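You operate a simulated robot arm through the tools that you are given. There is no shell and no other tool. Be economical: measure what you need, move in short steps, check, and stop when the job is done.

The job below is to be done with a simulated two-armed robot. You get a single attempt, and the scene is never put back.

JOB
Take the small blue box from the top of the lamp bench and leave it on the perforated top of the suction table. Open the yellow rack tray, put the black light meter on the mesh of the yellow rack tray, then shut the tray. Put the grey card on the top of the small white table. Take the cream cloth weight from the board of the copy stand and leave it on the blue mat on the frame bench. Take the bundle of letters marked "May" from the top shelf of the book truck and put it on the mill print on a cream board. Take the colour target and put it on the bench top under the high shelf. Put the memory card marked "M-21" from the long white table on the white folding table and the memory card marked "M-36" on top of the grey narrow yellow-label box there. Put the spool of yellow thread on the shelf under the small table. Fetch the spool of green thread and set it on the white blotter with a green lip. Fetch the wide yellow-label box labelled "Y-32" from the top of the grey side table and set it on the loan sheet on a grey board. Pull the new slides drawer open. The order is free. Set down upright: spool of yellow thread, spool of green thread, wide yellow-label box.

It is judged by the outcome, as a careful person would: the job done as asked, and still so three seconds after it is handed in. It fails if anything else is knocked over, pushed out of place, dropped, spilled or broken. Flat cloth is picked up by pressing the open fingertips on it (5 to 10 N) and closing them slowly along it; thin cloth reads only 2 to 8 mm in the jaws.

ROBOT AND FRAMES
Two 7-joint arms with two-finger parallel grippers on one trunk, on a base that drives. Base frame: it is fixed to the floor where the robot stands at the start and does not move with it; the origin is under the middle of the robot, x ahead of it, y to its left, z up. Units: mm, degrees, N and s.
The left shoulder is at the start at [62, 199, 1079], the right one opposite. With the tool pointing down near the work surface each hand reaches from about 100 to 660 mm from the robot's upright axis, wherever it stands, measured 20 degrees to its own side. Places, roughly: bench top under the high shelf (17x41 cm) [840, 2060, 760]; black light meter [500, 0, 750]; blotter with a green lip (16x15x3 cm) [5300, 6400, 800]; blue mat on the frame bench (16x22 cm) [1280, 1760, 800]; bundle of letters [2750, 250, 1000]; colour target (6x10x3 cm) [3800, -1500, 700]; cream cloth weight (9x5x3 cm) [1500, -200, 600]; grey card (12x10x3 cm) [1100, -500, 1300]; loan sheet on a grey board [3500, 750, 750]; memory card [3750, -1500, 750]; mesh of the yellow rack tray [-1100, 100, 400]; mill print on a cream board [-1000, -1500, 750]; narrow yellow-label box [4000, -1750, 750]; new slides drawer [5400, 6400, 600]; perforated top of the suction table [-1100, -600, 800]; shelf under the small table (23x38 cm) [5940, 5400, 300]; small blue box [500, -250, 750]; spool of green thread (6x6x7 cm) [2900, 3900, 800]; spool of yellow thread (6x6x7 cm) [2900, 4000, 800]; top of the small white table [2600, 4000, 800]; white folding table [4800, 500, 700]; wide yellow-label box [3500, 3750, 750]; yellow rack tray [-1200, 100, 400]. Payload 1.57 kg a hand.
The TCP of each hand is the grasp point between the finger pads, 30 mm short of the fingertips. In the tool frame z runs along the fingers and y along their closing line. The gripper opens to 110 mm. The fingers are 24 mm wide and 12 mm thick; the gripper's body (48 by 112 mm) begins 78 mm behind the TCP.
Orientation is that of the tool frame in the base frame, as a unit quaternion [w, x, y, z]. With the fingers straight down and closing along the base's y, the tool's x points along the base's -x, its y along +y and its z along -z.

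CONTROLS
- The arms move only by the tool arm_command. It takes "left_targets", "right_targets" or both (then of equal length, played together; a hand with none holds still); each is a list of rows, each an object (a shift or turn left out is 0, a gripper value left out holds the last) with "slide": the shift along the base's x, y, z in units of 100 mm (1.0 is 100 mm), a list of three; "rot": the turn, a rotation vector about the base's x, y, z in units of 90 degrees (1.0 is 90 degrees), a list of three; "claw": the finger opening in mm, from 0 to 110. In form: [{"slide": [x, y, z], "rot": [ax, ay, az], "claw": claw}, ...]. A call has 1 to 12 rows; each row is the pose to reach, as a shift and turn from the pose commanded when the call began. A call with a number of a shift or a turn outside -1 to 1 is refused whole. Each row takes 0.2 s and may step no farther than 50 mm and 8.6 degrees from the row before; otherwise, or with a gripper value out of range, the whole call is refused. A pose out of reach is approached as far as the arm can. The call stops where the force on the tool passes 40 N (or 10 N more than at its start, if that is more) or the arm is blocked; 0.2 s more then pass. The fingers move at their own pace (about 72 mm/s each) and stop on an object; they squeeze with about 20 N. The grip force told is the motor's: it shows also when the fingers shut on nothing. Time passes only in rows, and 0.2 s behind the last, so rows that repeat a pose let the fingers close. The reply holds the time, the measured pose of the TCP, the force on the tool along the base axes, the opening and the grip force, in the units named above and with some noise, with the torque about the TCP (base axes, N m) and any sound that the robot's microphone picked up.
- Cameras (640 x 400 px; columns grow to the right, rows downward): "scene" is now at [38.9, 56.8, 1657.2]; the picture's right is [1.00, -0.07, -0.00], its down [-0.07, -0.93, -0.36] and it looks along [0.02, 0.36, -0.93] (base axes); focal length 214 px, centre (320, 200). "left" rides on the left gripper at [70, -16, -141] in its tool frame; the picture's right is [0.23, 0.97, 0.00], its down [-0.85, 0.20, -0.48] and it looks along [-0.47, 0.11, 0.88] (tool axes); focal length 222 px, centre (320, 200). "right" rides on the right gripper at [70, 16, -141] in its tool frame; the picture's right is [-0.23, 0.97, 0.00], its down [-0.85, -0.20, -0.48] and it looks along [-0.47, -0.11, 0.88] (tool axes); focal length 222 px, centre (320, 200). There is no depth. A picture from a camera that has moved, and an enlarged one, comes with that camera's place and axes in the base frame and with its lens. The place of the scene camera against the robot may be out by one fixed shift of up to 18 mm in any direction.
- grab_frame(camera): a new picture of that camera. It takes no simulated time.
- lift_body(by): slides the trunk up (or, below 0, down) by that many mm; the arms and the scene camera ride with it, the base frame stays. It gives what a move gives, with no picture.
- base_move(legs): drives the robot by 1 to 6 legs, each [ahead, left, turn to the left] in mm, mm and degrees, along the robot's own axes; the way and the turn of a leg run together, so that a leg with both is an arc; at most 1500 mm and 180 degrees a leg. The arms and the cameras ride along, it lands a little off, and it stops where it bumps. It gives what a move gives.
- pan_tilt(pan, tilt): turns the head with the scene camera to pan (to the left, within 86 degrees either way) and tilt (down, from -29 to 69), counted from straight ahead of the robot. It gives what a move gives.
- zoom(camera, box): a new picture of the part [left, top, right, bottom] of that camera's present view, enlarged. It takes no simulated time.
- close_job(): hands the job in; it is judged then, once.

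Work in short steps. Places have to be worked out from the pictures, the camera data and where the tool is seen: move nearer, look again, correct. Check each grasp and each placing, and mend what went wrong. You have 577 turns and 370 pictures in all, those below and enlarged ones among them. Open the grippers and draw the arms clear of the work before you hand the job in, unless the task says otherwise.

The tools are called as a command line: name --argument value ..., lists and objects as JSON in quotes. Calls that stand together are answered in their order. arm_command: Moves the arms, as the interface text tells. Its arguments: {"type":"object","properties":{"left_targets":{"type":"array"},"right_targets":{"type":"array"}},"required":[]} The other tools are called the same way: lift_body (by) slides the trunk up or down; base_move (legs) drives the base; pan_tilt (pan, tilt) turns the head that bears the scene camera; grab_frame (camera) takes a picture; zoom (camera, box) takes an enlarged picture of a part of a camera's view; close_job () hands the job in.

At the start:

```text
time: 0.0
left_ee_pos: [402.3, 457.0, 1142.4]
left_ee_rot: [-0.001, 0.0, 1.0, -0.001]
left_contact_force: [-0.3, 0.2, -0.2]
left_ft_torque: [-0.01, -0.01, 0.03]
left_finger_gap: 110.1
left_grasp_force: 0.0
right_ee_pos: [311.9, 28.5, 1138.5]
right_ee_rot: [0.0, 0.0, 1.0, -0.001]
right_contact_force: [-1.2, 0.1, 0.3]
right_ft_torque: [-0.02, -0.02, -0.03]
right_finger_gap: 110.1
right_grasp_force: 0.1
trunk travel left (down, up): [-675.0, 315.0]
robot x, y, heading: [-2.1, 4.1, 0.2]
head pan, tilt: [85.9, 68.8]
```

scene: 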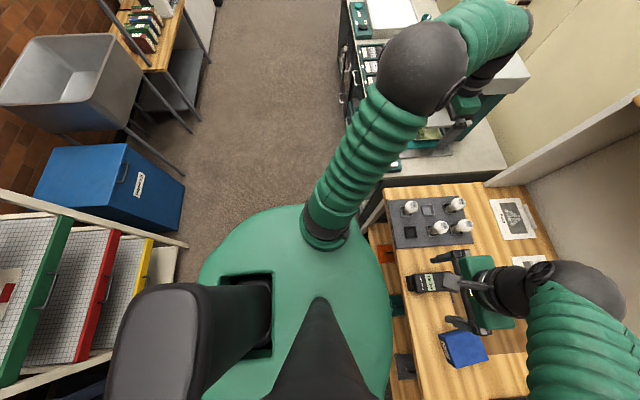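
right: 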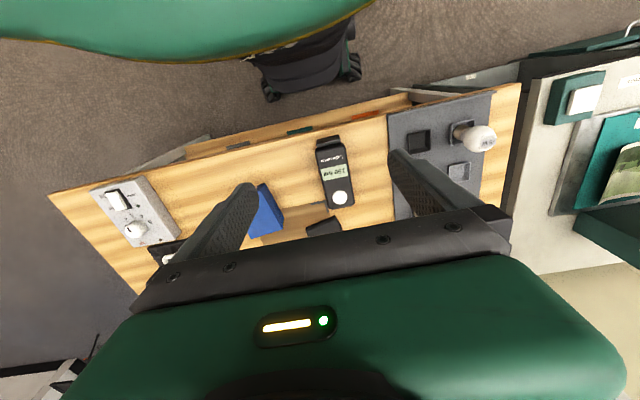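
left: 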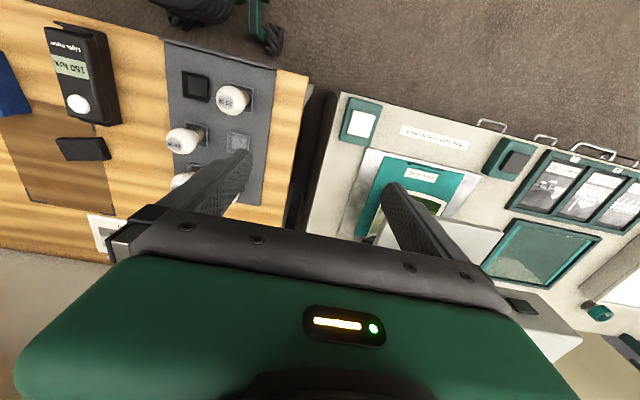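

I'll start by looking ahead at the lamp bench with the head camera.

pan_tilt --pan 0 --tilt 50

grab_frame --camera "scene"

```text
time: 1.6
left_ee_pos: [402.6, 456.3, 1143.2]
left_ee_rot: [0.0, 0.0, 1.0, 0.0]
left_contact_force: [-0.5, -0.4, -0.4]
left_ft_torque: [-0.02, -0.01, 0.02]
left_finger_gap: 110.0
left_grasp_force: 0.1
right_ee_pos: [310.6, 26.5, 1138.5]
right_ee_rot: [0.0, 0.0, 1.0, 0.0]
right_contact_force: [-0.6, 0.8, -0.4]
right_ft_torque: [0.03, -0.01, 0.01]
right_finger_gap: 110.1
right_grasp_force: 0.0
trunk travel left (down, up): [-675.0, 315.0]
robot x, y, heading: [-0.8, 0.0, 0.1]
head pan, tilt: [0.0, 50.0]
```

```text
366 pictures are left
camera scene: at [112.0, 1.1, 1679.1], right [0.0, -1.0, 0.0], down [-0.77, 0.0, -0.64], along [0.64, 0.0, -0.77], focal length 214 px, centre (320, 200)
```

scene: 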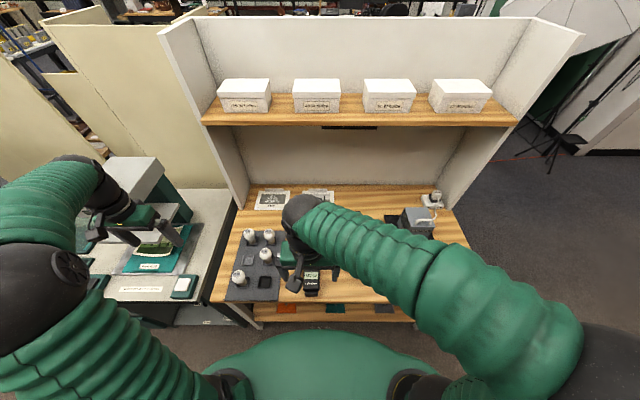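

The bench is straight ahead; the meter is about (446, 29) and the blue box about (525, -174). I spread the hands into a working posture, left towards the centre and right outward.

arm_command --left_targets '[{"slide": [0.1, -0.35, 0]}, {"slide": [0.2, -0.7, 0]}, {"slide": [0.3, -1, 0]}]' --right_targets '[{"slide": [0.2, -0.35, 0]}, {"slide": [0.4, -0.7, 0]}, {"slide": [0.6, -1, 0]}]'

arm_command --left_targets '[{"slide": [0.1, -0.35, 0]}, {"slide": [0.2, -0.7, 0]}, {"slide": [0.3, -1, 0]}]' --right_targets '[{"slide": [0.2, -0.35, 0]}, {"slide": [0.4, -0.7, 0]}, {"slide": [0.6, -1, 0]}]'

grab_frame --camera "right"

grab_frame --camera "left"

```text
time: 2.4
left_ee_pos: [435.2, 353.3, 1146.6]
left_ee_rot: [-0.001, -0.001, 1.0, 0.001]
left_contact_force: [1.2, -0.1, -0.2]
left_ft_torque: [-0.01, -0.01, -0.05]
left_finger_gap: 110.1
left_grasp_force: 0.1
right_ee_pos: [368.0, -77.2, 1139.6]
right_ee_rot: [-0.001, 0.0, 1.0, 0.001]
right_contact_force: [0.4, -0.5, 0.0]
right_ft_torque: [0.04, 0.0, 0.0]
right_finger_gap: 110.3
right_grasp_force: 0.2
trunk travel left (down, up): [-675.0, 315.0]
robot x, y, heading: [-3.8, -1.3, 0.2]
head pan, tilt: [0.0, 50.0]
```

```text
time: 3.2
left_ee_pos: [465.5, 251.3, 1146.8]
left_ee_rot: [0.0, -0.001, 1.0, 0.002]
left_contact_force: [-0.1, -0.5, 0.2]
left_ft_torque: [0.01, 0.01, -0.02]
left_finger_gap: 109.9
left_grasp_force: 0.1
right_ee_pos: [433.6, -177.2, 1138.4]
right_ee_rot: [-0.001, 0.0, 1.0, 0.001]
right_contact_force: [0.1, 0.1, 0.5]
right_ft_torque: [0.05, 0.0, 0.0]
right_finger_gap: 109.9
right_grasp_force: 0.1
trunk travel left (down, up): [-675.0, 315.0]
robot x, y, heading: [2.4, 3.3, -0.1]
head pan, tilt: [0.0, 50.0]
```

```text
365 pictures are left
camera right: at [365.3, -160.9, 1279.2], right [0.23, 0.97, 0.0], down [0.86, -0.2, 0.48], along [0.46, -0.11, -0.88], focal length 222 px, centre (320, 200)
```

right: 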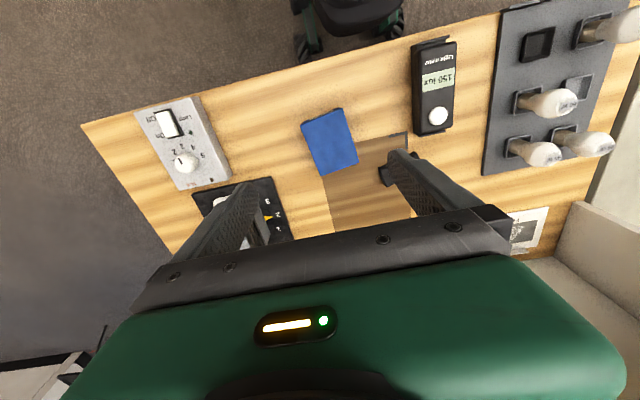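

```text
364 pictures are left
camera left: at [394.8, 235.5, 1287.8], right [-0.23, 0.97, 0.0], down [0.86, 0.2, 0.48], along [0.46, 0.11, -0.88], focal length 222 px, centre (320, 200)
```

left: 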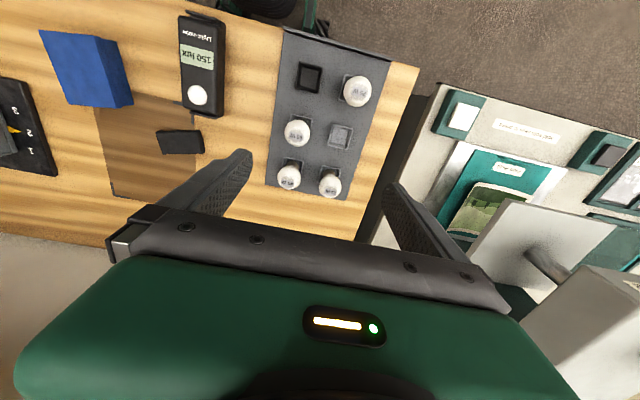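

Triangulated: meter centre about (428, 33), top ~840; blue box centre about (474, -167), top ~830, about 87 wide. I move both hands over them, staying high.

arm_command --left_targets '[{"slide": [-0.1, -0.4, 0]}, {"slide": [-0.2, -0.8, 0]}, {"slide": [-0.3, -1, 0]}]' --right_targets '[{"slide": [0.2, 0.05, 0]}, {"slide": [0.4, 0.1, 0]}, {"slide": [0.4, 0.1, 0]}]'

arm_command --left_targets '[{"slide": [0, -0.4, 0]}, {"slide": [0, -0.8, 0]}, {"slide": [0, -1, 0]}]'

lift_body --by -160

grab_frame --camera "right"

grab_frame --camera "left"

```text
time: 4.0
left_ee_pos: [434.3, 154.0, 1144.3]
left_ee_rot: [0.0, 0.0, 1.0, 0.002]
left_contact_force: [-0.8, -0.1, 0.2]
left_ft_torque: [0.0, -0.01, 0.01]
left_finger_gap: 110.0
left_grasp_force: 0.0
right_ee_pos: [470.7, -166.6, 1139.6]
right_ee_rot: [0.0, 0.0, 1.0, 0.002]
right_contact_force: [0.0, 0.1, 0.5]
right_ft_torque: [0.02, -0.04, 0.02]
right_finger_gap: 110.1
right_grasp_force: 0.1
trunk travel left (down, up): [-675.0, 315.0]
robot x, y, heading: [-4.2, -2.4, -0.1]
head pan, tilt: [0.0, 50.0]
```

```text
time: 4.8
left_ee_pos: [431.7, 52.9, 1144.3]
left_ee_rot: [0.0, 0.0, 1.0, 0.0]
left_contact_force: [0.2, -0.3, 0.1]
left_ft_torque: [0.03, 0.02, 0.02]
left_finger_gap: 109.8
left_grasp_force: 0.1
right_ee_pos: [472.2, -165.8, 1139.3]
right_ee_rot: [-0.001, 0.0, 1.0, 0.0]
right_contact_force: [-0.4, -0.7, -0.3]
right_ft_torque: [0.03, -0.01, 0.01]
right_finger_gap: 110.5
right_grasp_force: 0.1
trunk travel left (down, up): [-675.0, 315.0]
robot x, y, heading: [-3.2, -3.9, 0.2]
head pan, tilt: [0.0, 50.0]
```

```text
time: 6.6
left_ee_pos: [432.2, 55.2, 984.7]
left_ee_rot: [0.0, 0.0, 1.0, 0.0]
left_contact_force: [1.1, 0.2, 0.1]
left_ft_torque: [-0.03, -0.02, 0.0]
left_finger_gap: 110.1
left_grasp_force: 0.1
right_ee_pos: [472.1, -163.5, 980.2]
right_ee_rot: [0.0, 0.0, 1.0, 0.0]
right_contact_force: [0.5, -0.2, 0.0]
right_ft_torque: [0.0, -0.01, -0.01]
right_finger_gap: 110.0
right_grasp_force: 0.1
trunk travel left (down, up): [-515.0, 475.0]
robot x, y, heading: [-1.9, -2.1, 0.1]
head pan, tilt: [0.0, 50.0]
```

```text
363 pictures are left
camera right: at [403.0, -147.5, 1119.9], right [0.23, 0.97, 0.0], down [0.86, -0.2, 0.48], along [0.47, -0.11, -0.88], focal length 222 px, centre (320, 200)
```

right: 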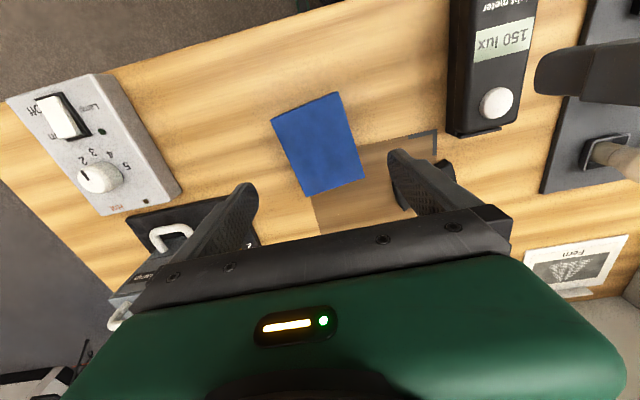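

```text
362 pictures are left
camera left: at [360.7, 39.0, 1125.9], right [-0.23, 0.97, 0.0], down [0.86, 0.2, 0.48], along [0.47, 0.11, -0.88], focal length 222 px, centre (320, 200)
```

left: 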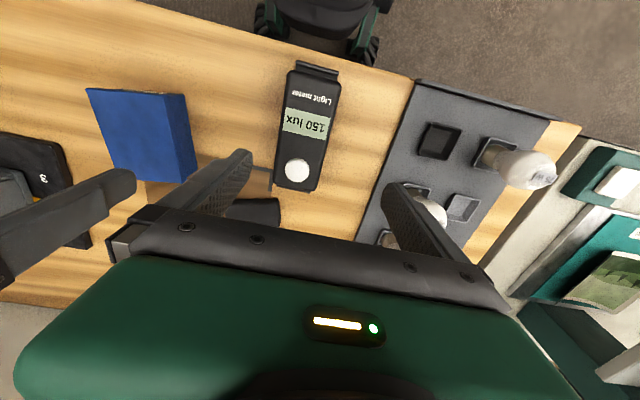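

Bench top comes out at about z=800, box centre (485, -165) turned 6.5°, meter centre (430, 35). I align both hands, then lower the trunk.

arm_command --left_targets '[{"slide": [0, -0.2, 0]}, {"slide": [0, -0.2, 0]}]' --right_targets '[{"slide": [0.12, 0, 0], "rot": [0, 0, 0.07]}, {"slide": [0.12, 0, 0], "rot": [0, 0, 0.07]}]'

lift_body --by -80

grab_frame --camera "right"

grab_frame --camera "left"

```text
time: 7.2
left_ee_pos: [431.6, 37.1, 983.5]
left_ee_rot: [0.0, 0.0, 1.0, 0.001]
left_contact_force: [-0.9, -0.7, -0.6]
left_ft_torque: [-0.01, 0.01, 0.01]
left_finger_gap: 109.7
left_grasp_force: 0.0
right_ee_pos: [483.7, -164.9, 980.3]
right_ee_rot: [0.0, -0.054, 0.999, 0.0]
right_contact_force: [0.0, 0.6, -0.6]
right_ft_torque: [-0.01, -0.03, 0.02]
right_finger_gap: 109.8
right_grasp_force: 0.0
trunk travel left (down, up): [-515.0, 475.0]
robot x, y, heading: [-3.8, 1.5, -0.0]
head pan, tilt: [0.0, 50.0]
```

```text
time: 8.4
left_ee_pos: [431.3, 36.3, 903.6]
left_ee_rot: [0.0, 0.0, 1.0, -0.001]
left_contact_force: [-0.2, 0.6, -0.4]
left_ft_torque: [0.02, 0.02, -0.02]
left_finger_gap: 110.0
left_grasp_force: 0.1
right_ee_pos: [483.1, -163.9, 898.7]
right_ee_rot: [0.0, -0.055, 0.998, 0.0]
right_contact_force: [0.4, 0.5, -0.1]
right_ft_torque: [0.03, -0.02, -0.01]
right_finger_gap: 109.8
right_grasp_force: 0.1
trunk travel left (down, up): [-435.0, 555.0]
robot x, y, heading: [2.5, -3.9, 0.3]
head pan, tilt: [0.0, 50.0]
```

```text
361 pictures are left
camera right: at [413.5, -156.3, 1041.1], right [0.12, 0.99, 0.0], down [0.87, -0.1, 0.48], along [0.48, -0.06, -0.88], focal length 222 px, centre (320, 200)
```

right: 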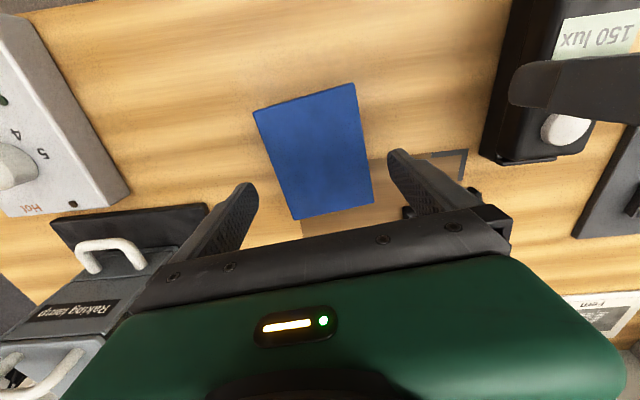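

```text
360 pictures are left
camera left: at [360.8, 20.1, 1045.0], right [-0.23, 0.97, 0.0], down [0.86, 0.2, 0.48], along [0.47, 0.11, -0.88], focal length 222 px, centre (320, 200)
```

left: 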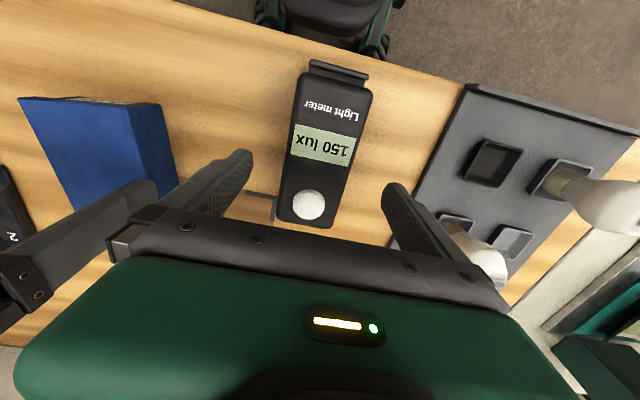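

Box height looks ~45 mm with table near 803. I lower 60 mm and close both hands.

lift_body --by -60

arm_command --left_targets '[{"claw": 85}, {"claw": 60}, {"claw": 40}, {"claw": 40}]' --right_targets '[{"claw": 95}, {"claw": 80}, {"claw": 60}, {"claw": 60}]'

```text
time: 9.4
left_ee_pos: [432.2, 36.7, 844.2]
left_ee_rot: [0.0, 0.0, 1.0, 0.0]
left_contact_force: [0.5, 0.4, -0.4]
left_ft_torque: [0.04, 0.02, 0.02]
left_finger_gap: 109.9
left_grasp_force: 0.0
right_ee_pos: [484.5, -163.9, 841.0]
right_ee_rot: [0.0, -0.055, 0.998, 0.0]
right_contact_force: [-0.5, 0.3, 0.1]
right_ft_torque: [0.01, 0.02, 0.01]
right_finger_gap: 109.9
right_grasp_force: 0.1
trunk travel left (down, up): [-375.0, 615.0]
robot x, y, heading: [-0.3, 1.3, 0.1]
head pan, tilt: [0.0, 50.0]
```

```text
time: 10.4
left_ee_pos: [431.9, 36.5, 843.6]
left_ee_rot: [-0.001, 0.0, 1.0, 0.0]
left_contact_force: [0.7, -0.9, 1.2]
left_ft_torque: [-0.03, 0.03, -0.04]
left_finger_gap: 62.0
left_grasp_force: 19.8
right_ee_pos: [483.3, -164.0, 840.9]
right_ee_rot: [0.0, -0.055, 0.999, 0.0]
right_contact_force: [1.1, 0.6, 0.5]
right_ft_torque: [0.12, -0.03, -0.02]
right_finger_gap: 85.3
right_grasp_force: 19.7
trunk travel left (down, up): [-375.0, 615.0]
robot x, y, heading: [1.9, 0.4, -0.0]
head pan, tilt: [0.0, 50.0]
```

Both gripped (62 mm and 85 mm). Lift and check.

lift_body --by 150

grab_frame --camera "left"

grab_frame --camera "scene"

```text
time: 12.2
left_ee_pos: [433.2, 36.1, 992.0]
left_ee_rot: [-0.001, 0.0, 1.0, 0.001]
left_contact_force: [-1.2, -0.3, -0.8]
left_ft_torque: [0.04, 0.0, 0.04]
left_finger_gap: 61.9
left_grasp_force: 20.2
right_ee_pos: [483.4, -164.7, 989.6]
right_ee_rot: [-0.001, -0.056, 0.998, 0.001]
right_contact_force: [0.5, 0.9, -2.0]
right_ft_torque: [-0.01, 0.0, -0.01]
right_finger_gap: 85.1
right_grasp_force: 20.5
trunk travel left (down, up): [-525.0, 465.0]
robot x, y, heading: [3.2, -0.6, -0.1]
head pan, tilt: [0.0, 50.0]
```

```text
359 pictures are left
camera left: at [361.7, 20.0, 1134.6], right [-0.23, 0.97, 0.0], down [0.86, 0.2, 0.48], along [0.47, 0.11, -0.88], focal length 222 px, centre (320, 200)
```

left: 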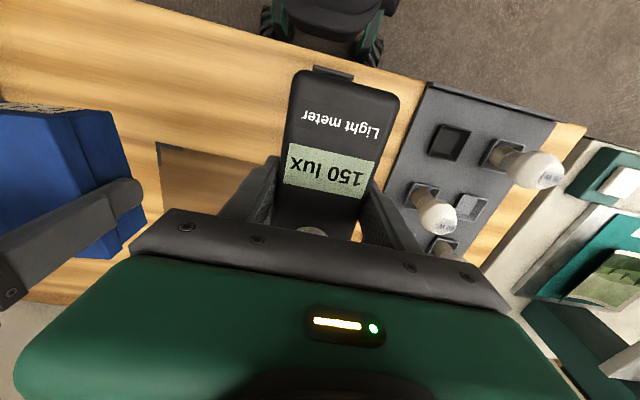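

```text
358 pictures are left
camera scene: at [113.4, -2.1, 1528.9], right [0.0, -1.0, 0.0], down [-0.77, 0.0, -0.64], along [0.64, 0.0, -0.77], focal length 214 px, centre (320, 200)
```

scene: 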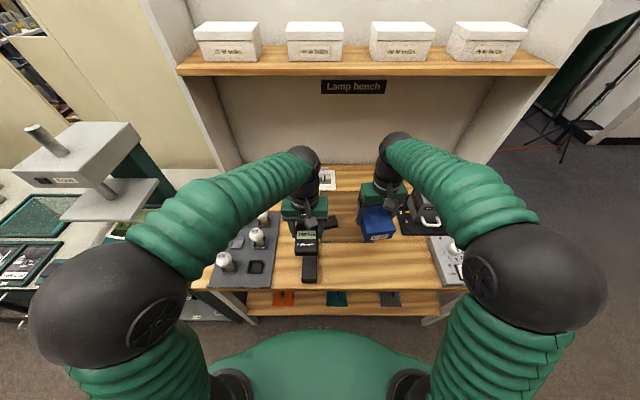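

Both are held. I retract the hands to a compact carry posture and look to both sides before turning.

arm_command --left_targets '[{"slide": [-0.3, 0.3, 0.3]}, {"slide": [-0.6, 0.6, 0.6]}, {"slide": [-0.8, 0.9, 0.9]}, {"slide": [-0.9, 1, 1]}]' --right_targets '[{"slide": [-0.3, 0, 0.3]}, {"slide": [-0.6, 0, 0.6]}, {"slide": [-0.8, 0, 0.9]}, {"slide": [-1, 0, 1]}]'

pan_tilt --pan 86 --tilt 25

grab_frame --camera "scene"

pan_tilt --pan -86 --tilt 25

grab_frame --camera "scene"

```text
refused: row 1 steps farther than a row can; nothing moved
```

```text
time: 13.8
left_ee_pos: [433.0, 35.0, 993.7]
left_ee_rot: [-0.002, 0.001, 1.0, 0.002]
left_contact_force: [-0.7, -0.7, -1.5]
left_ft_torque: [0.01, 0.0, -0.01]
left_finger_gap: 61.7
left_grasp_force: 19.9
right_ee_pos: [483.1, -164.4, 989.5]
right_ee_rot: [0.0, -0.055, 0.998, 0.001]
right_contact_force: [-1.4, -0.7, -1.4]
right_ft_torque: [-0.01, -0.03, 0.0]
right_finger_gap: 85.3
right_grasp_force: 19.7
trunk travel left (down, up): [-525.0, 465.0]
robot x, y, heading: [1.0, -2.6, -0.1]
head pan, tilt: [85.9, 25.0]
```

```text
357 pictures are left
camera scene: at [42.9, 89.9, 1566.6], right [1.0, -0.07, 0.0], down [-0.03, -0.42, -0.91], along [0.06, 0.9, -0.42], focal length 214 px, centre (320, 200)
```

scene: 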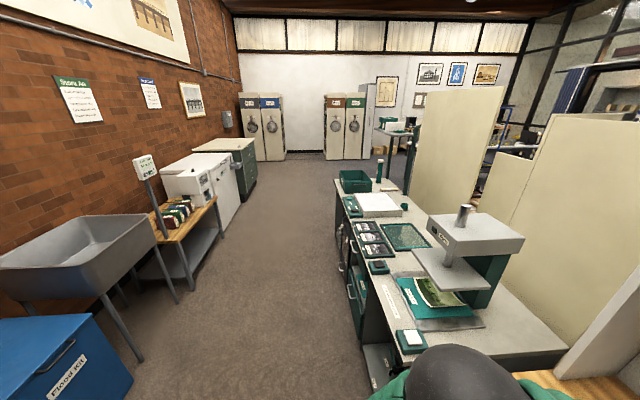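

```text
time: 16.4
left_ee_pos: [432.4, 35.8, 993.0]
left_ee_rot: [-0.001, -0.001, 1.0, 0.001]
left_contact_force: [0.0, -0.9, -1.2]
left_ft_torque: [-0.02, -0.01, -0.04]
left_finger_gap: 61.9
left_grasp_force: 20.1
right_ee_pos: [484.5, -164.8, 988.9]
right_ee_rot: [-0.001, -0.055, 0.998, 0.001]
right_contact_force: [-0.3, 0.3, -1.5]
right_ft_torque: [-0.01, 0.02, 0.0]
right_finger_gap: 85.1
right_grasp_force: 20.0
trunk travel left (down, up): [-525.0, 465.0]
robot x, y, heading: [-1.8, 0.4, 0.2]
head pan, tilt: [-85.9, 25.0]
```

```text
356 pictures are left
camera scene: at [42.8, -94.1, 1566.6], right [-1.0, -0.07, 0.0], down [-0.03, 0.42, -0.91], along [0.06, -0.9, -0.42], focal length 214 px, centre (320, 200)
```

scene: 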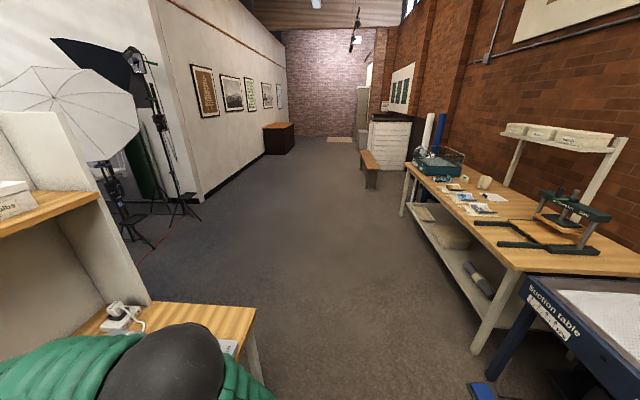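

The aisle is clear to the right; suction table is behind-right. Retract the hands with legal step sizes.

arm_command --left_targets '[{"slide": [-0.25, 0.25, 0.25]}, {"slide": [-0.5, 0.5, 0.5]}, {"slide": [-0.75, 0.75, 0.75]}, {"slide": [-1, 1, 1]}]' --right_targets '[{"slide": [-0.3, 0, 0.25]}, {"slide": [-0.6, 0, 0.5]}, {"slide": [-0.8, 0, 0.75]}, {"slide": [-1, 0, 1]}]'

arm_command --left_targets '[{"slide": [-0.25, 0.25, 0]}, {"slide": [-0.35, 0.35, 0]}]' --right_targets '[{"slide": [-0.4, 0, 0]}, {"slide": [-0.8, 0, 0]}]'

base_move --legs '[[-150, 0, 0], [0, 0, -90]]'

pan_tilt --pan -80 --tilt 40

grab_frame --camera "scene"

```text
time: 17.4
left_ee_pos: [330.2, 136.7, 1092.2]
left_ee_rot: [0.002, 0.0, 1.0, 0.0]
left_contact_force: [-0.5, -0.6, -1.6]
left_ft_torque: [-0.02, -0.05, -0.03]
left_finger_gap: 61.9
left_grasp_force: 20.0
right_ee_pos: [381.9, -162.2, 1090.7]
right_ee_rot: [0.002, -0.055, 0.998, 0.0]
right_contact_force: [-0.1, 0.0, -1.7]
right_ft_torque: [0.0, -0.02, -0.03]
right_finger_gap: 85.1
right_grasp_force: 20.1
trunk travel left (down, up): [-525.0, 465.0]
robot x, y, heading: [-0.1, 1.1, 0.0]
head pan, tilt: [-85.9, 25.0]
```

```text
time: 17.9
left_ee_pos: [306.7, 160.6, 1091.5]
left_ee_rot: [0.0, 0.001, 1.0, 0.0]
left_contact_force: [-0.5, 0.0, -1.7]
left_ft_torque: [0.02, 0.02, 0.02]
left_finger_gap: 61.8
left_grasp_force: 19.9
left hand out of reach, approached as far as the arm can: row 2
right_ee_pos: [309.3, -161.0, 1090.5]
right_ee_rot: [0.001, -0.055, 0.998, 0.0]
right_contact_force: [0.5, 0.6, -2.8]
right_ft_torque: [0.02, -0.05, 0.04]
right_finger_gap: 85.2
right_grasp_force: 20.0
right hand out of reach, approached as far as the arm can: row 2
trunk travel left (down, up): [-525.0, 465.0]
robot x, y, heading: [-3.3, -1.1, 0.0]
head pan, tilt: [-85.9, 25.0]
```

```text
time: 23.1
left_ee_pos: [8.5, -308.6, 1091.4]
left_ee_rot: [-0.001, 0.706, 0.708, 0.001]
left_contact_force: [0.5, 0.0, -1.4]
left_ft_torque: [-0.01, 0.02, -0.01]
left_finger_gap: 61.9
left_grasp_force: 20.0
right_ee_pos: [-314.1, -313.4, 1091.2]
right_ee_rot: [0.0, 0.666, 0.746, -0.001]
right_contact_force: [0.3, 1.4, -2.3]
right_ft_torque: [0.0, 0.0, 0.01]
right_finger_gap: 85.1
right_grasp_force: 20.0
trunk travel left (down, up): [-525.0, 465.0]
robot x, y, heading: [-151.7, 0.2, -90.0]
head pan, tilt: [-85.9, 25.0]
```

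```text
time: 23.9
left_ee_pos: [8.6, -307.0, 1090.4]
left_ee_rot: [0.0, 0.706, 0.708, 0.0]
left_contact_force: [0.1, -0.6, -0.9]
left_ft_torque: [-0.03, -0.01, 0.01]
left_finger_gap: 61.6
left_grasp_force: 19.6
right_ee_pos: [-314.4, -313.8, 1090.2]
right_ee_rot: [0.001, 0.666, 0.746, 0.0]
right_contact_force: [-0.7, 0.0, -2.4]
right_ft_torque: [-0.05, -0.02, -0.02]
right_finger_gap: 85.1
right_grasp_force: 20.2
trunk travel left (down, up): [-525.0, 465.0]
robot x, y, heading: [-154.0, 1.5, -89.6]
head pan, tilt: [-80.0, 40.0]
```

```text
355 pictures are left
camera scene: at [-233.5, -47.7, 1543.4], right [-0.18, 0.98, 0.0], down [0.63, 0.11, -0.77], along [-0.75, -0.13, -0.64], focal length 214 px, centre (320, 200)
```

scene: 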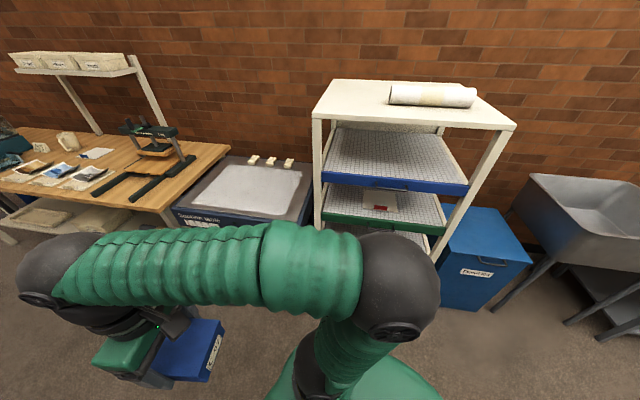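

Suction top spans x≈-950 back, y≈-875..-399; I drive in front of it and turn to face -x so the right hand (box) is over it.

base_move --legs '[[780, -300, 0], [0, 0, -90]]'

pan_tilt --pan 0 --tilt 45

grab_frame --camera "scene"

grab_frame --camera "right"

```text
time: 32.1
left_ee_pos: [-735.0, -966.7, 1090.5]
left_ee_rot: [0.0, 1.0, 0.029, 0.001]
left_contact_force: [0.0, -0.1, -1.0]
left_ft_torque: [-0.01, 0.04, -0.02]
left_finger_gap: 61.7
left_grasp_force: 20.1
right_ee_pos: [-757.1, -645.0, 1090.3]
right_ee_rot: [0.0, 0.996, 0.084, 0.0]
right_contact_force: [-0.3, -0.4, -2.4]
right_ft_torque: [0.01, 0.03, -0.01]
right_finger_gap: 85.1
right_grasp_force: 20.0
trunk travel left (down, up): [-525.0, 465.0]
robot x, y, heading: [-440.5, -789.1, -176.6]
head pan, tilt: [-80.0, 40.0]
heard: click
```

```text
time: 33.6
left_ee_pos: [-735.8, -968.2, 1090.8]
left_ee_rot: [0.0, 1.0, 0.029, 0.002]
left_contact_force: [-0.2, -0.2, -0.8]
left_ft_torque: [0.04, 0.03, 0.0]
left_finger_gap: 61.8
left_grasp_force: 19.7
right_ee_pos: [-757.9, -645.8, 1090.1]
right_ee_rot: [0.0, 0.997, 0.084, 0.0]
right_contact_force: [-0.5, 0.0, -3.0]
right_ft_torque: [-0.03, 0.03, 0.01]
right_finger_gap: 85.0
right_grasp_force: 20.2
trunk travel left (down, up): [-525.0, 465.0]
robot x, y, heading: [-437.4, -790.1, -176.8]
head pan, tilt: [0.0, 45.0]
```

```text
354 pictures are left
camera scene: at [-546.0, -797.6, 1536.0], right [-0.06, 1.0, 0.0], down [0.71, 0.04, -0.71], along [-0.71, -0.04, -0.71], focal length 214 px, centre (320, 200)
```

scene: 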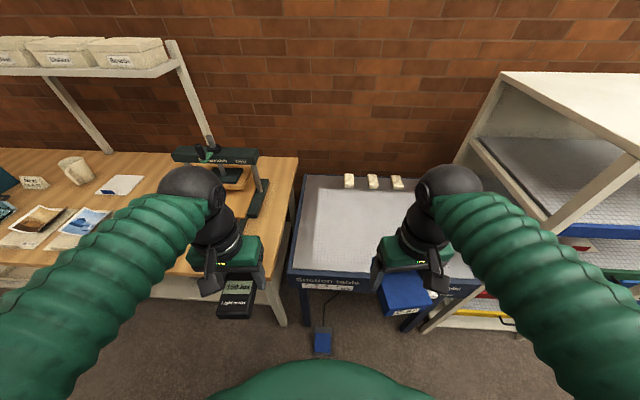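

```text
353 pictures are left
camera right: at [-685.6, -650.4, 1231.1], right [-0.06, -1.0, 0.0], down [-0.88, 0.05, 0.48], along [-0.48, 0.03, -0.88], focal length 222 px, centre (320, 200)
```

right: 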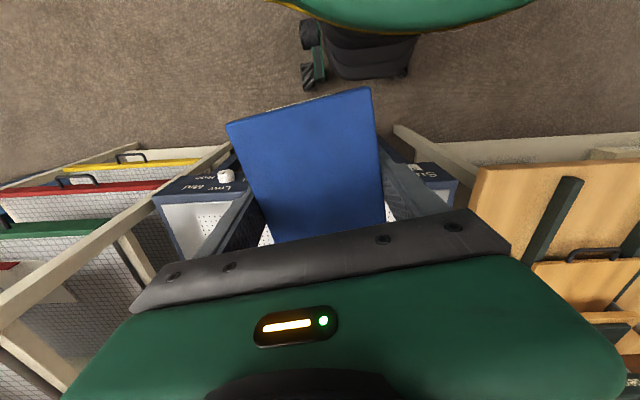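

Robot is at (-440,-790); floor pedal near (-868,-840) must be avoided. I advance 90 mm and extend the right hand.

base_move --legs '[[90, 0, 0]]'

arm_command --right_targets '[{"slide": [-0.45, 0, 0]}, {"slide": [-0.9, 0, 0]}, {"slide": [-1, 0, 0]}]'

arm_command --right_targets '[{"slide": [-0.45, 0, 0]}, {"slide": [-0.9, 0, 0]}, {"slide": [-1, 0, 0]}]'

lift_body --by -140

grab_frame --camera "scene"

grab_frame --camera "right"

```text
time: 34.8
left_ee_pos: [-825.6, -972.4, 1090.2]
left_ee_rot: [0.0, 1.0, 0.028, 0.0]
left_contact_force: [-0.1, 0.3, -1.2]
left_ft_torque: [-0.02, 0.02, 0.01]
left_finger_gap: 61.9
left_grasp_force: 19.5
right_ee_pos: [-847.8, -650.2, 1090.5]
right_ee_rot: [0.001, 0.997, 0.083, 0.0]
right_contact_force: [-0.8, -1.0, -1.6]
right_ft_torque: [-0.04, -0.01, -0.01]
right_finger_gap: 85.3
right_grasp_force: 20.6
trunk travel left (down, up): [-525.0, 465.0]
robot x, y, heading: [-527.4, -793.7, -176.7]
head pan, tilt: [0.0, 45.0]
```

```text
time: 35.6
left_ee_pos: [-825.0, -971.4, 1091.6]
left_ee_rot: [0.0, 1.0, 0.028, 0.001]
left_contact_force: [0.3, -0.3, -1.6]
left_ft_torque: [0.02, 0.02, 0.0]
left_finger_gap: 61.7
left_grasp_force: 19.9
right_ee_pos: [-944.6, -650.7, 1090.9]
right_ee_rot: [0.0, 0.997, 0.082, 0.0]
right_contact_force: [0.3, -0.5, -2.2]
right_ft_torque: [-0.01, -0.01, 0.03]
right_finger_gap: 84.7
right_grasp_force: 20.2
trunk travel left (down, up): [-525.0, 465.0]
robot x, y, heading: [-522.5, -793.7, -176.8]
head pan, tilt: [0.0, 45.0]
```

```text
time: 36.4
left_ee_pos: [-825.0, -971.2, 1091.8]
left_ee_rot: [0.001, 1.0, 0.027, 0.0]
left_contact_force: [-0.1, -0.5, -1.9]
left_ft_torque: [-0.02, 0.0, -0.01]
left_finger_gap: 61.7
left_grasp_force: 19.7
right_ee_pos: [-1047.4, -651.4, 1092.5]
right_ee_rot: [0.0, 0.997, 0.083, 0.0]
right_contact_force: [-0.3, 0.0, -1.9]
right_ft_torque: [0.03, 0.03, 0.0]
right_finger_gap: 84.7
right_grasp_force: 20.1
trunk travel left (down, up): [-525.0, 465.0]
robot x, y, heading: [-521.0, -793.8, -176.8]
head pan, tilt: [0.0, 45.0]
```

```text
time: 38.0
left_ee_pos: [-826.2, -971.2, 950.6]
left_ee_rot: [0.001, 1.0, 0.028, 0.001]
left_contact_force: [-0.1, -0.2, -1.3]
left_ft_torque: [0.02, -0.01, 0.02]
left_finger_gap: 61.6
left_grasp_force: 20.3
right_ee_pos: [-1048.5, -650.6, 952.1]
right_ee_rot: [0.001, 0.996, 0.084, 0.0]
right_contact_force: [0.1, 0.3, -1.5]
right_ft_torque: [0.0, -0.01, -0.01]
right_finger_gap: 84.7
right_grasp_force: 19.8
trunk travel left (down, up): [-385.0, 605.0]
robot x, y, heading: [-525.8, -794.9, -176.9]
head pan, tilt: [0.0, 45.0]
```

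```text
352 pictures are left
camera scene: at [-637.4, -802.6, 1396.0], right [-0.06, 1.0, 0.0], down [0.71, 0.04, -0.71], along [-0.7, -0.04, -0.71], focal length 214 px, centre (320, 200)
```

scene: 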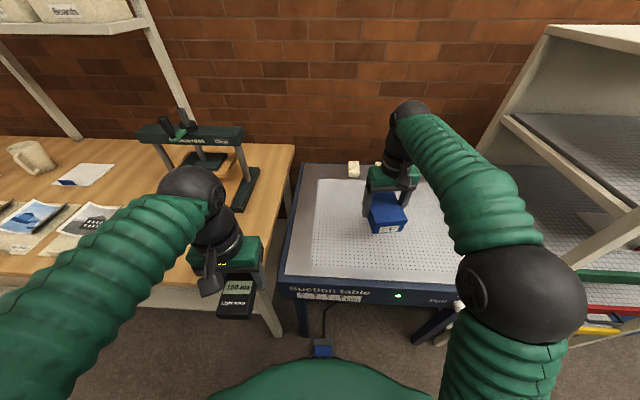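

```text
351 pictures are left
camera right: at [-975.6, -655.3, 1093.2], right [-0.06, -1.0, 0.0], down [-0.88, 0.06, 0.48], along [-0.48, 0.03, -0.88], focal length 222 px, centre (320, 200)
```

right: 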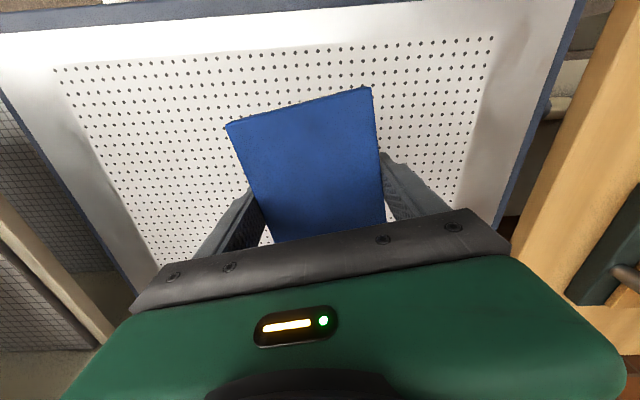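

Box hovers well inside the perforated area. I lower it with the right arm only, since the left hand is near the bench edge.

arm_command --right_targets '[{"slide": [0, 0, -0.4]}, {"slide": [0, 0, -0.7]}, {"slide": [0, 0, -0.8]}, {"slide": [0, 0, -0.9]}, {"slide": [0, 0, -1]}]'

grab_frame --camera "scene"

```text
time: 39.2
left_ee_pos: [-826.0, -971.2, 950.7]
left_ee_rot: [0.0, 1.0, 0.028, 0.001]
left_contact_force: [0.0, -0.1, -2.8]
left_ft_torque: [0.02, 0.0, -0.02]
left_finger_gap: 61.8
left_grasp_force: 19.7
right_ee_pos: [-1046.6, -648.8, 852.1]
right_ee_rot: [0.0, 0.997, 0.083, 0.001]
right_contact_force: [0.4, 0.3, -1.5]
right_ft_torque: [0.02, 0.02, 0.04]
right_finger_gap: 84.9
right_grasp_force: 20.5
trunk travel left (down, up): [-385.0, 605.0]
robot x, y, heading: [-524.7, -796.1, -176.9]
head pan, tilt: [0.0, 45.0]
```

```text
350 pictures are left
camera scene: at [-637.7, -802.6, 1395.9], right [-0.06, 1.0, 0.0], down [0.71, 0.04, -0.71], along [-0.7, -0.04, -0.71], focal length 214 px, centre (320, 200)
```

scene: 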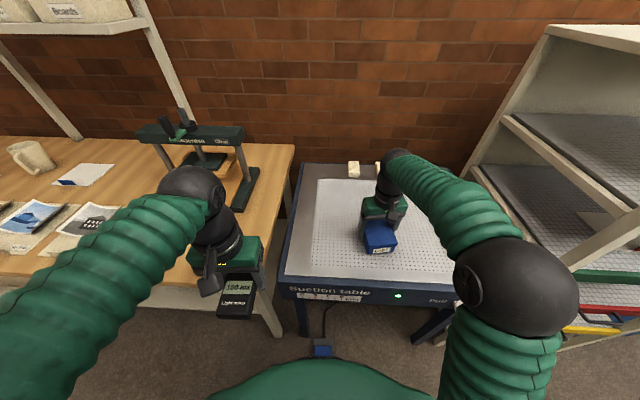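

No contact yet; continue down gently in small rows.

arm_command --right_targets '[{"slide": [0, 0, -0.08]}, {"slide": [0, 0, -0.16]}, {"slide": [0, 0, -0.22]}, {"slide": [0, 0, -0.28]}, {"slide": [0, 0, -0.34]}, {"slide": [0, 0, -0.4]}, {"slide": [0, 0, -0.46]}, {"slide": [0, 0, -0.52]}]'

```text
time: 40.3
left_ee_pos: [-823.6, -972.0, 951.8]
left_ee_rot: [0.0, 1.0, 0.028, 0.001]
left_contact_force: [0.4, 0.5, -1.7]
left_ft_torque: [-0.02, 0.0, 0.02]
left_finger_gap: 61.8
left_grasp_force: 19.8
right_ee_pos: [-1045.8, -652.5, 830.3]
right_ee_rot: [0.0, 0.997, 0.083, -0.006]
right_contact_force: [10.9, 1.3, 18.2]
right_ft_torque: [-0.16, -0.57, 0.04]
right_finger_gap: 84.9
right_grasp_force: 20.0
trunk travel left (down, up): [-385.0, 605.0]
robot x, y, heading: [-529.7, -795.4, -176.9]
head pan, tilt: [0.0, 45.0]
stopped in row 5 (right hand): the force on the tool passed its limit at 45 N (the readings are from after the stop); the commanded pose is now the measured one
```

Contact at TCP z≈830. I ease up 3 mm, open, and rise.

arm_command --right_targets '[{"slide": [0, 0, 0.03]}, {"slide": [0, 0, 0.03], "claw": 108}, {"slide": [0, 0, 0.03], "claw": 108}, {"slide": [0, 0, 0.03], "claw": 110}, {"slide": [0, 0, 0.4], "claw": 110}, {"slide": [0, 0, 0.8]}, {"slide": [0, 0, 1]}]'

grab_frame --camera "right"

```text
time: 41.9
left_ee_pos: [-825.6, -971.9, 950.3]
left_ee_rot: [0.0, 1.0, 0.028, 0.0]
left_contact_force: [0.2, -0.4, -1.4]
left_ft_torque: [0.01, -0.02, 0.02]
left_finger_gap: 61.6
left_grasp_force: 20.4
right_ee_pos: [-1047.9, -652.2, 928.6]
right_ee_rot: [0.0, 0.997, 0.083, -0.004]
right_contact_force: [-0.1, -0.1, -0.5]
right_ft_torque: [0.0, -0.04, -0.01]
right_finger_gap: 110.0
right_grasp_force: 0.0
trunk travel left (down, up): [-385.0, 605.0]
robot x, y, heading: [-528.8, -795.3, -176.8]
head pan, tilt: [0.0, 45.0]
```

```text
349 pictures are left
camera right: at [-974.8, -657.2, 1068.3], right [-0.06, -1.0, 0.0], down [-0.87, 0.06, 0.48], along [-0.48, 0.03, -0.87], focal length 222 px, centre (320, 200)
```

right: 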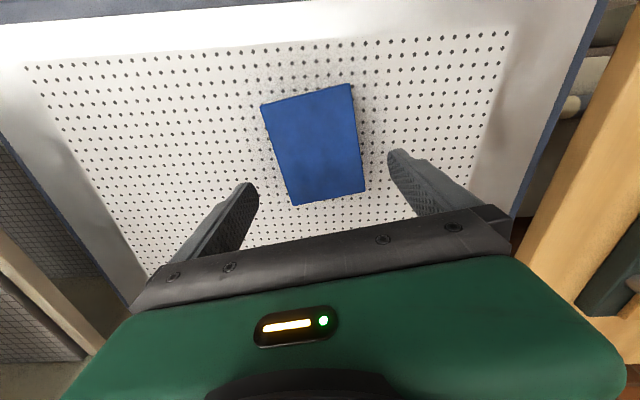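

Blue box is placed. I raise, retract the right hand, back off, and sidestep to the rack for a look.

lift_body --by 140

arm_command --right_targets '[{"slide": [0.45, 0, 0]}, {"slide": [0.9, 0, 0]}, {"slide": [1, 0, 0]}]'

arm_command --right_targets '[{"slide": [0.45, 0, 0]}, {"slide": [0.9, 0, 0]}]'

base_move --legs '[[-300, 0, 0], [0, -850, -3]]'

grab_frame --camera "scene"

```text
time: 43.6
left_ee_pos: [-825.2, -971.1, 1090.5]
left_ee_rot: [0.0, 1.0, 0.029, 0.001]
left_contact_force: [1.6, 0.7, -0.9]
left_ft_torque: [0.03, 0.01, -0.01]
left_finger_gap: 61.9
left_grasp_force: 19.9
right_ee_pos: [-1048.1, -652.0, 1066.4]
right_ee_rot: [0.0, 0.997, 0.082, -0.004]
right_contact_force: [0.8, -0.2, -0.4]
right_ft_torque: [-0.01, 0.02, -0.01]
right_finger_gap: 110.2
right_grasp_force: 0.1
trunk travel left (down, up): [-525.0, 465.0]
robot x, y, heading: [-525.9, -794.6, -176.9]
head pan, tilt: [0.0, 45.0]
```

```text
time: 44.4
left_ee_pos: [-825.9, -971.6, 1090.4]
left_ee_rot: [0.0, 1.0, 0.028, 0.001]
left_contact_force: [-0.2, 0.0, -1.3]
left_ft_torque: [0.0, 0.02, -0.01]
left_finger_gap: 61.6
left_grasp_force: 20.1
right_ee_pos: [-947.9, -650.3, 1064.9]
right_ee_rot: [0.001, 0.997, 0.082, -0.004]
right_contact_force: [0.5, -0.4, -0.4]
right_ft_torque: [0.06, -0.03, -0.02]
right_finger_gap: 110.2
right_grasp_force: 0.1
trunk travel left (down, up): [-525.0, 465.0]
robot x, y, heading: [-526.8, -798.3, -176.6]
head pan, tilt: [0.0, 45.0]
```

```text
time: 45.0
left_ee_pos: [-824.4, -970.4, 1091.7]
left_ee_rot: [0.0, 1.0, 0.028, 0.0]
left_contact_force: [-0.3, 0.5, -1.3]
left_ft_torque: [-0.04, 0.02, -0.02]
left_finger_gap: 61.6
left_grasp_force: 19.8
right_ee_pos: [-857.1, -650.6, 1067.3]
right_ee_rot: [0.0, 0.997, 0.083, -0.005]
right_contact_force: [-0.3, -0.8, 0.4]
right_ft_torque: [0.02, 0.0, 0.02]
right_finger_gap: 110.0
right_grasp_force: 0.1
trunk travel left (down, up): [-525.0, 465.0]
robot x, y, heading: [-529.9, -794.8, -176.9]
head pan, tilt: [0.0, 45.0]
```

```text
time: 51.2
left_ee_pos: [-558.3, -66.8, 1091.3]
left_ee_rot: [-0.001, 1.0, -0.007, 0.001]
left_contact_force: [0.7, 0.4, -1.5]
left_ft_torque: [0.01, 0.0, 0.01]
left_finger_gap: 61.9
left_grasp_force: 20.0
right_ee_pos: [-569.1, 254.9, 1067.3]
right_ee_rot: [-0.001, 0.999, 0.047, -0.005]
right_contact_force: [-0.7, 0.0, -0.3]
right_ft_torque: [-0.01, -0.02, -0.02]
right_finger_gap: 109.9
right_grasp_force: 0.0
trunk travel left (down, up): [-525.0, 465.0]
robot x, y, heading: [-252.5, 86.8, 179.1]
head pan, tilt: [0.0, 45.0]
```

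```text
348 pictures are left
camera scene: at [-357.9, 86.6, 1536.0], right [0.02, 1.0, 0.0], down [0.71, -0.01, -0.71], along [-0.71, 0.01, -0.71], focal length 214 px, centre (320, 200)
```

scene: 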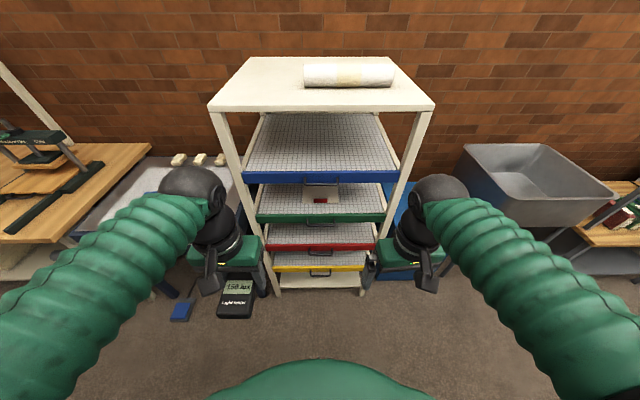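

Yellow tray is the lowest. I lower the trunk for a closer look at its handle.

lift_body --by -450

grab_frame --camera "scene"

zoom --camera "scene" --box '[240, 120, 400, 280]'

```text
refused: -450 is not a number from -400 to 400
```

```text
347 pictures are left
camera scene: at [-357.9, 86.6, 1536.0], right [0.02, 1.0, 0.0], down [0.71, -0.01, -0.71], along [-0.71, 0.01, -0.71], focal length 214 px, centre (320, 200)
```

scene: 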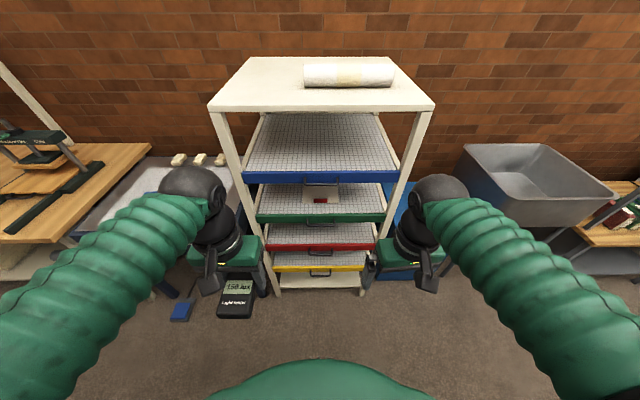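

```text
2.50 times, centred on (320, 200) of scene
camera zoom: at [-357.9, 86.6, 1536.0], right [0.02, 1.0, 0.0], down [0.71, -0.01, -0.71], along [-0.71, 0.01, -0.71], focal length 536 px, centre (320, 200)
```

zoom: 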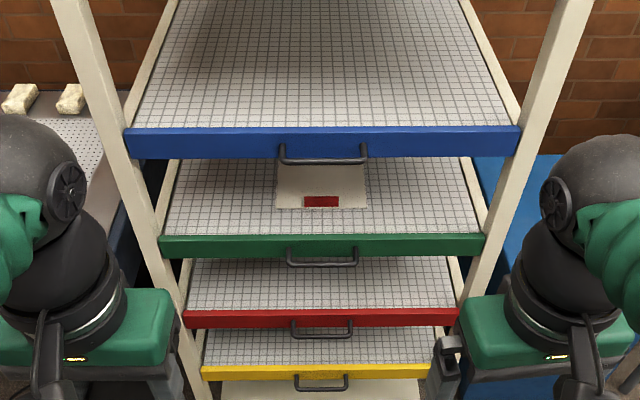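

Lower 400 mm (limit), then look.

lift_body --by -400

zoom --camera "scene" --box '[160, 100, 480, 300]'

```text
time: 55.0
left_ee_pos: [-558.5, -65.2, 691.5]
left_ee_rot: [0.0, 1.0, -0.008, 0.0]
left_contact_force: [0.8, 0.2, -1.3]
left_ft_torque: [0.01, 0.01, -0.02]
left_finger_gap: 61.7
left_grasp_force: 19.9
right_ee_pos: [-569.3, 255.7, 666.4]
right_ee_rot: [0.0, 0.999, 0.047, -0.004]
right_contact_force: [0.0, 0.1, 0.4]
right_ft_torque: [-0.02, -0.04, -0.01]
right_finger_gap: 109.9
right_grasp_force: 0.0
trunk travel left (down, up): [-125.0, 865.0]
robot x, y, heading: [-249.4, 92.4, 179.1]
head pan, tilt: [0.0, 45.0]
```

```text
2.00 times, centred on (320, 200) of scene
camera zoom: at [-357.5, 89.5, 1136.1], right [0.02, 1.0, 0.0], down [0.71, -0.01, -0.71], along [-0.71, 0.01, -0.71], focal length 429 px, centre (320, 200)
```

zoom: 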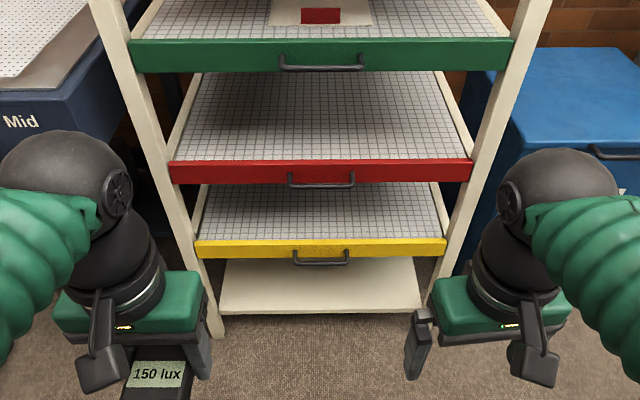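

Handle bar works out near (-895, 97, 405), protruding ~35–45 mm. I'll roll the right hand 90° so the fingers close in the vertical plane, to hook the bar with a forward-down tilt.

arm_command --right_targets '[{"rot": [0, 0, 0.085]}, {"rot": [0, 0, 0.17]}, {"rot": [0, 0, 0.255]}, {"rot": [0, 0, 0.34]}, {"rot": [0, 0, 0.425]}, {"rot": [0, 0, 0.51]}, {"rot": [0, 0, 0.595]}, {"rot": [0, 0, 0.68]}, {"rot": [0, 0, 0.765]}, {"rot": [0, 0, 0.85]}, {"rot": [0, 0, 0.935]}]'

```text
time: 57.4
left_ee_pos: [-558.9, -65.7, 690.3]
left_ee_rot: [0.001, 1.0, -0.007, 0.002]
left_contact_force: [0.2, 0.8, -2.6]
left_ft_torque: [0.04, -0.01, 0.04]
left_finger_gap: 61.8
left_grasp_force: 19.7
right_ee_pos: [-569.3, 256.1, 666.5]
right_ee_rot: [0.003, 0.709, 0.706, -0.002]
right_contact_force: [-0.2, -0.5, 0.1]
right_ft_torque: [-0.02, -0.02, 0.03]
right_finger_gap: 109.8
right_grasp_force: 0.2
trunk travel left (down, up): [-125.0, 865.0]
robot x, y, heading: [-247.8, 89.0, 179.0]
head pan, tilt: [0.0, 45.0]
```

Roll worked. Now pitch 45° forward while moving forward a bit and opening to ~60.

arm_command --right_targets '[{"slide": [-0.1, 0, -0.1], "rot": [0, 0.085, 0], "claw": 70}, {"slide": [-0.2, 0, -0.2], "rot": [0, 0.17, 0], "claw": 60}, {"slide": [-0.3, 0, -0.3], "rot": [0, 0.255, 0], "claw": 60}, {"slide": [-0.4, 0, -0.4], "rot": [0, 0.34, 0]}, {"slide": [-0.5, 0, -0.5], "rot": [0, 0.425, 0]}, {"slide": [-0.6, 0, -0.6], "rot": [0, 0.5, 0]}]'

grab_frame --camera "right"

```text
time: 58.8
left_ee_pos: [-558.5, -64.8, 690.8]
left_ee_rot: [0.0, 1.0, -0.008, 0.001]
left_contact_force: [0.2, -0.5, -0.8]
left_ft_torque: [0.01, -0.01, -0.03]
left_finger_gap: 61.9
left_grasp_force: 19.5
right_ee_pos: [-683.9, 240.6, 598.8]
right_ee_rot: [-0.267, 0.654, 0.653, -0.274]
right_contact_force: [0.6, 0.2, 0.0]
right_ft_torque: [0.03, -0.01, -0.03]
right_finger_gap: 59.9
right_grasp_force: 0.1
right hand out of reach, approached as far as the arm can: row 1, 2, 3, 4, 5, 6
trunk travel left (down, up): [-125.0, 865.0]
robot x, y, heading: [-249.6, 90.4, 179.2]
head pan, tilt: [0.0, 45.0]
```

```text
344 pictures are left
camera right: at [-571.2, 311.3, 686.0], right [0.69, -0.23, -0.69], down [0.2, -0.85, 0.49], along [-0.7, -0.47, -0.54], focal length 222 px, centre (320, 200)
```

right: 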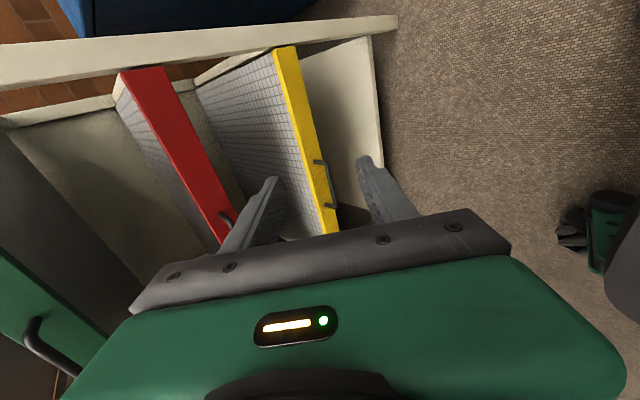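

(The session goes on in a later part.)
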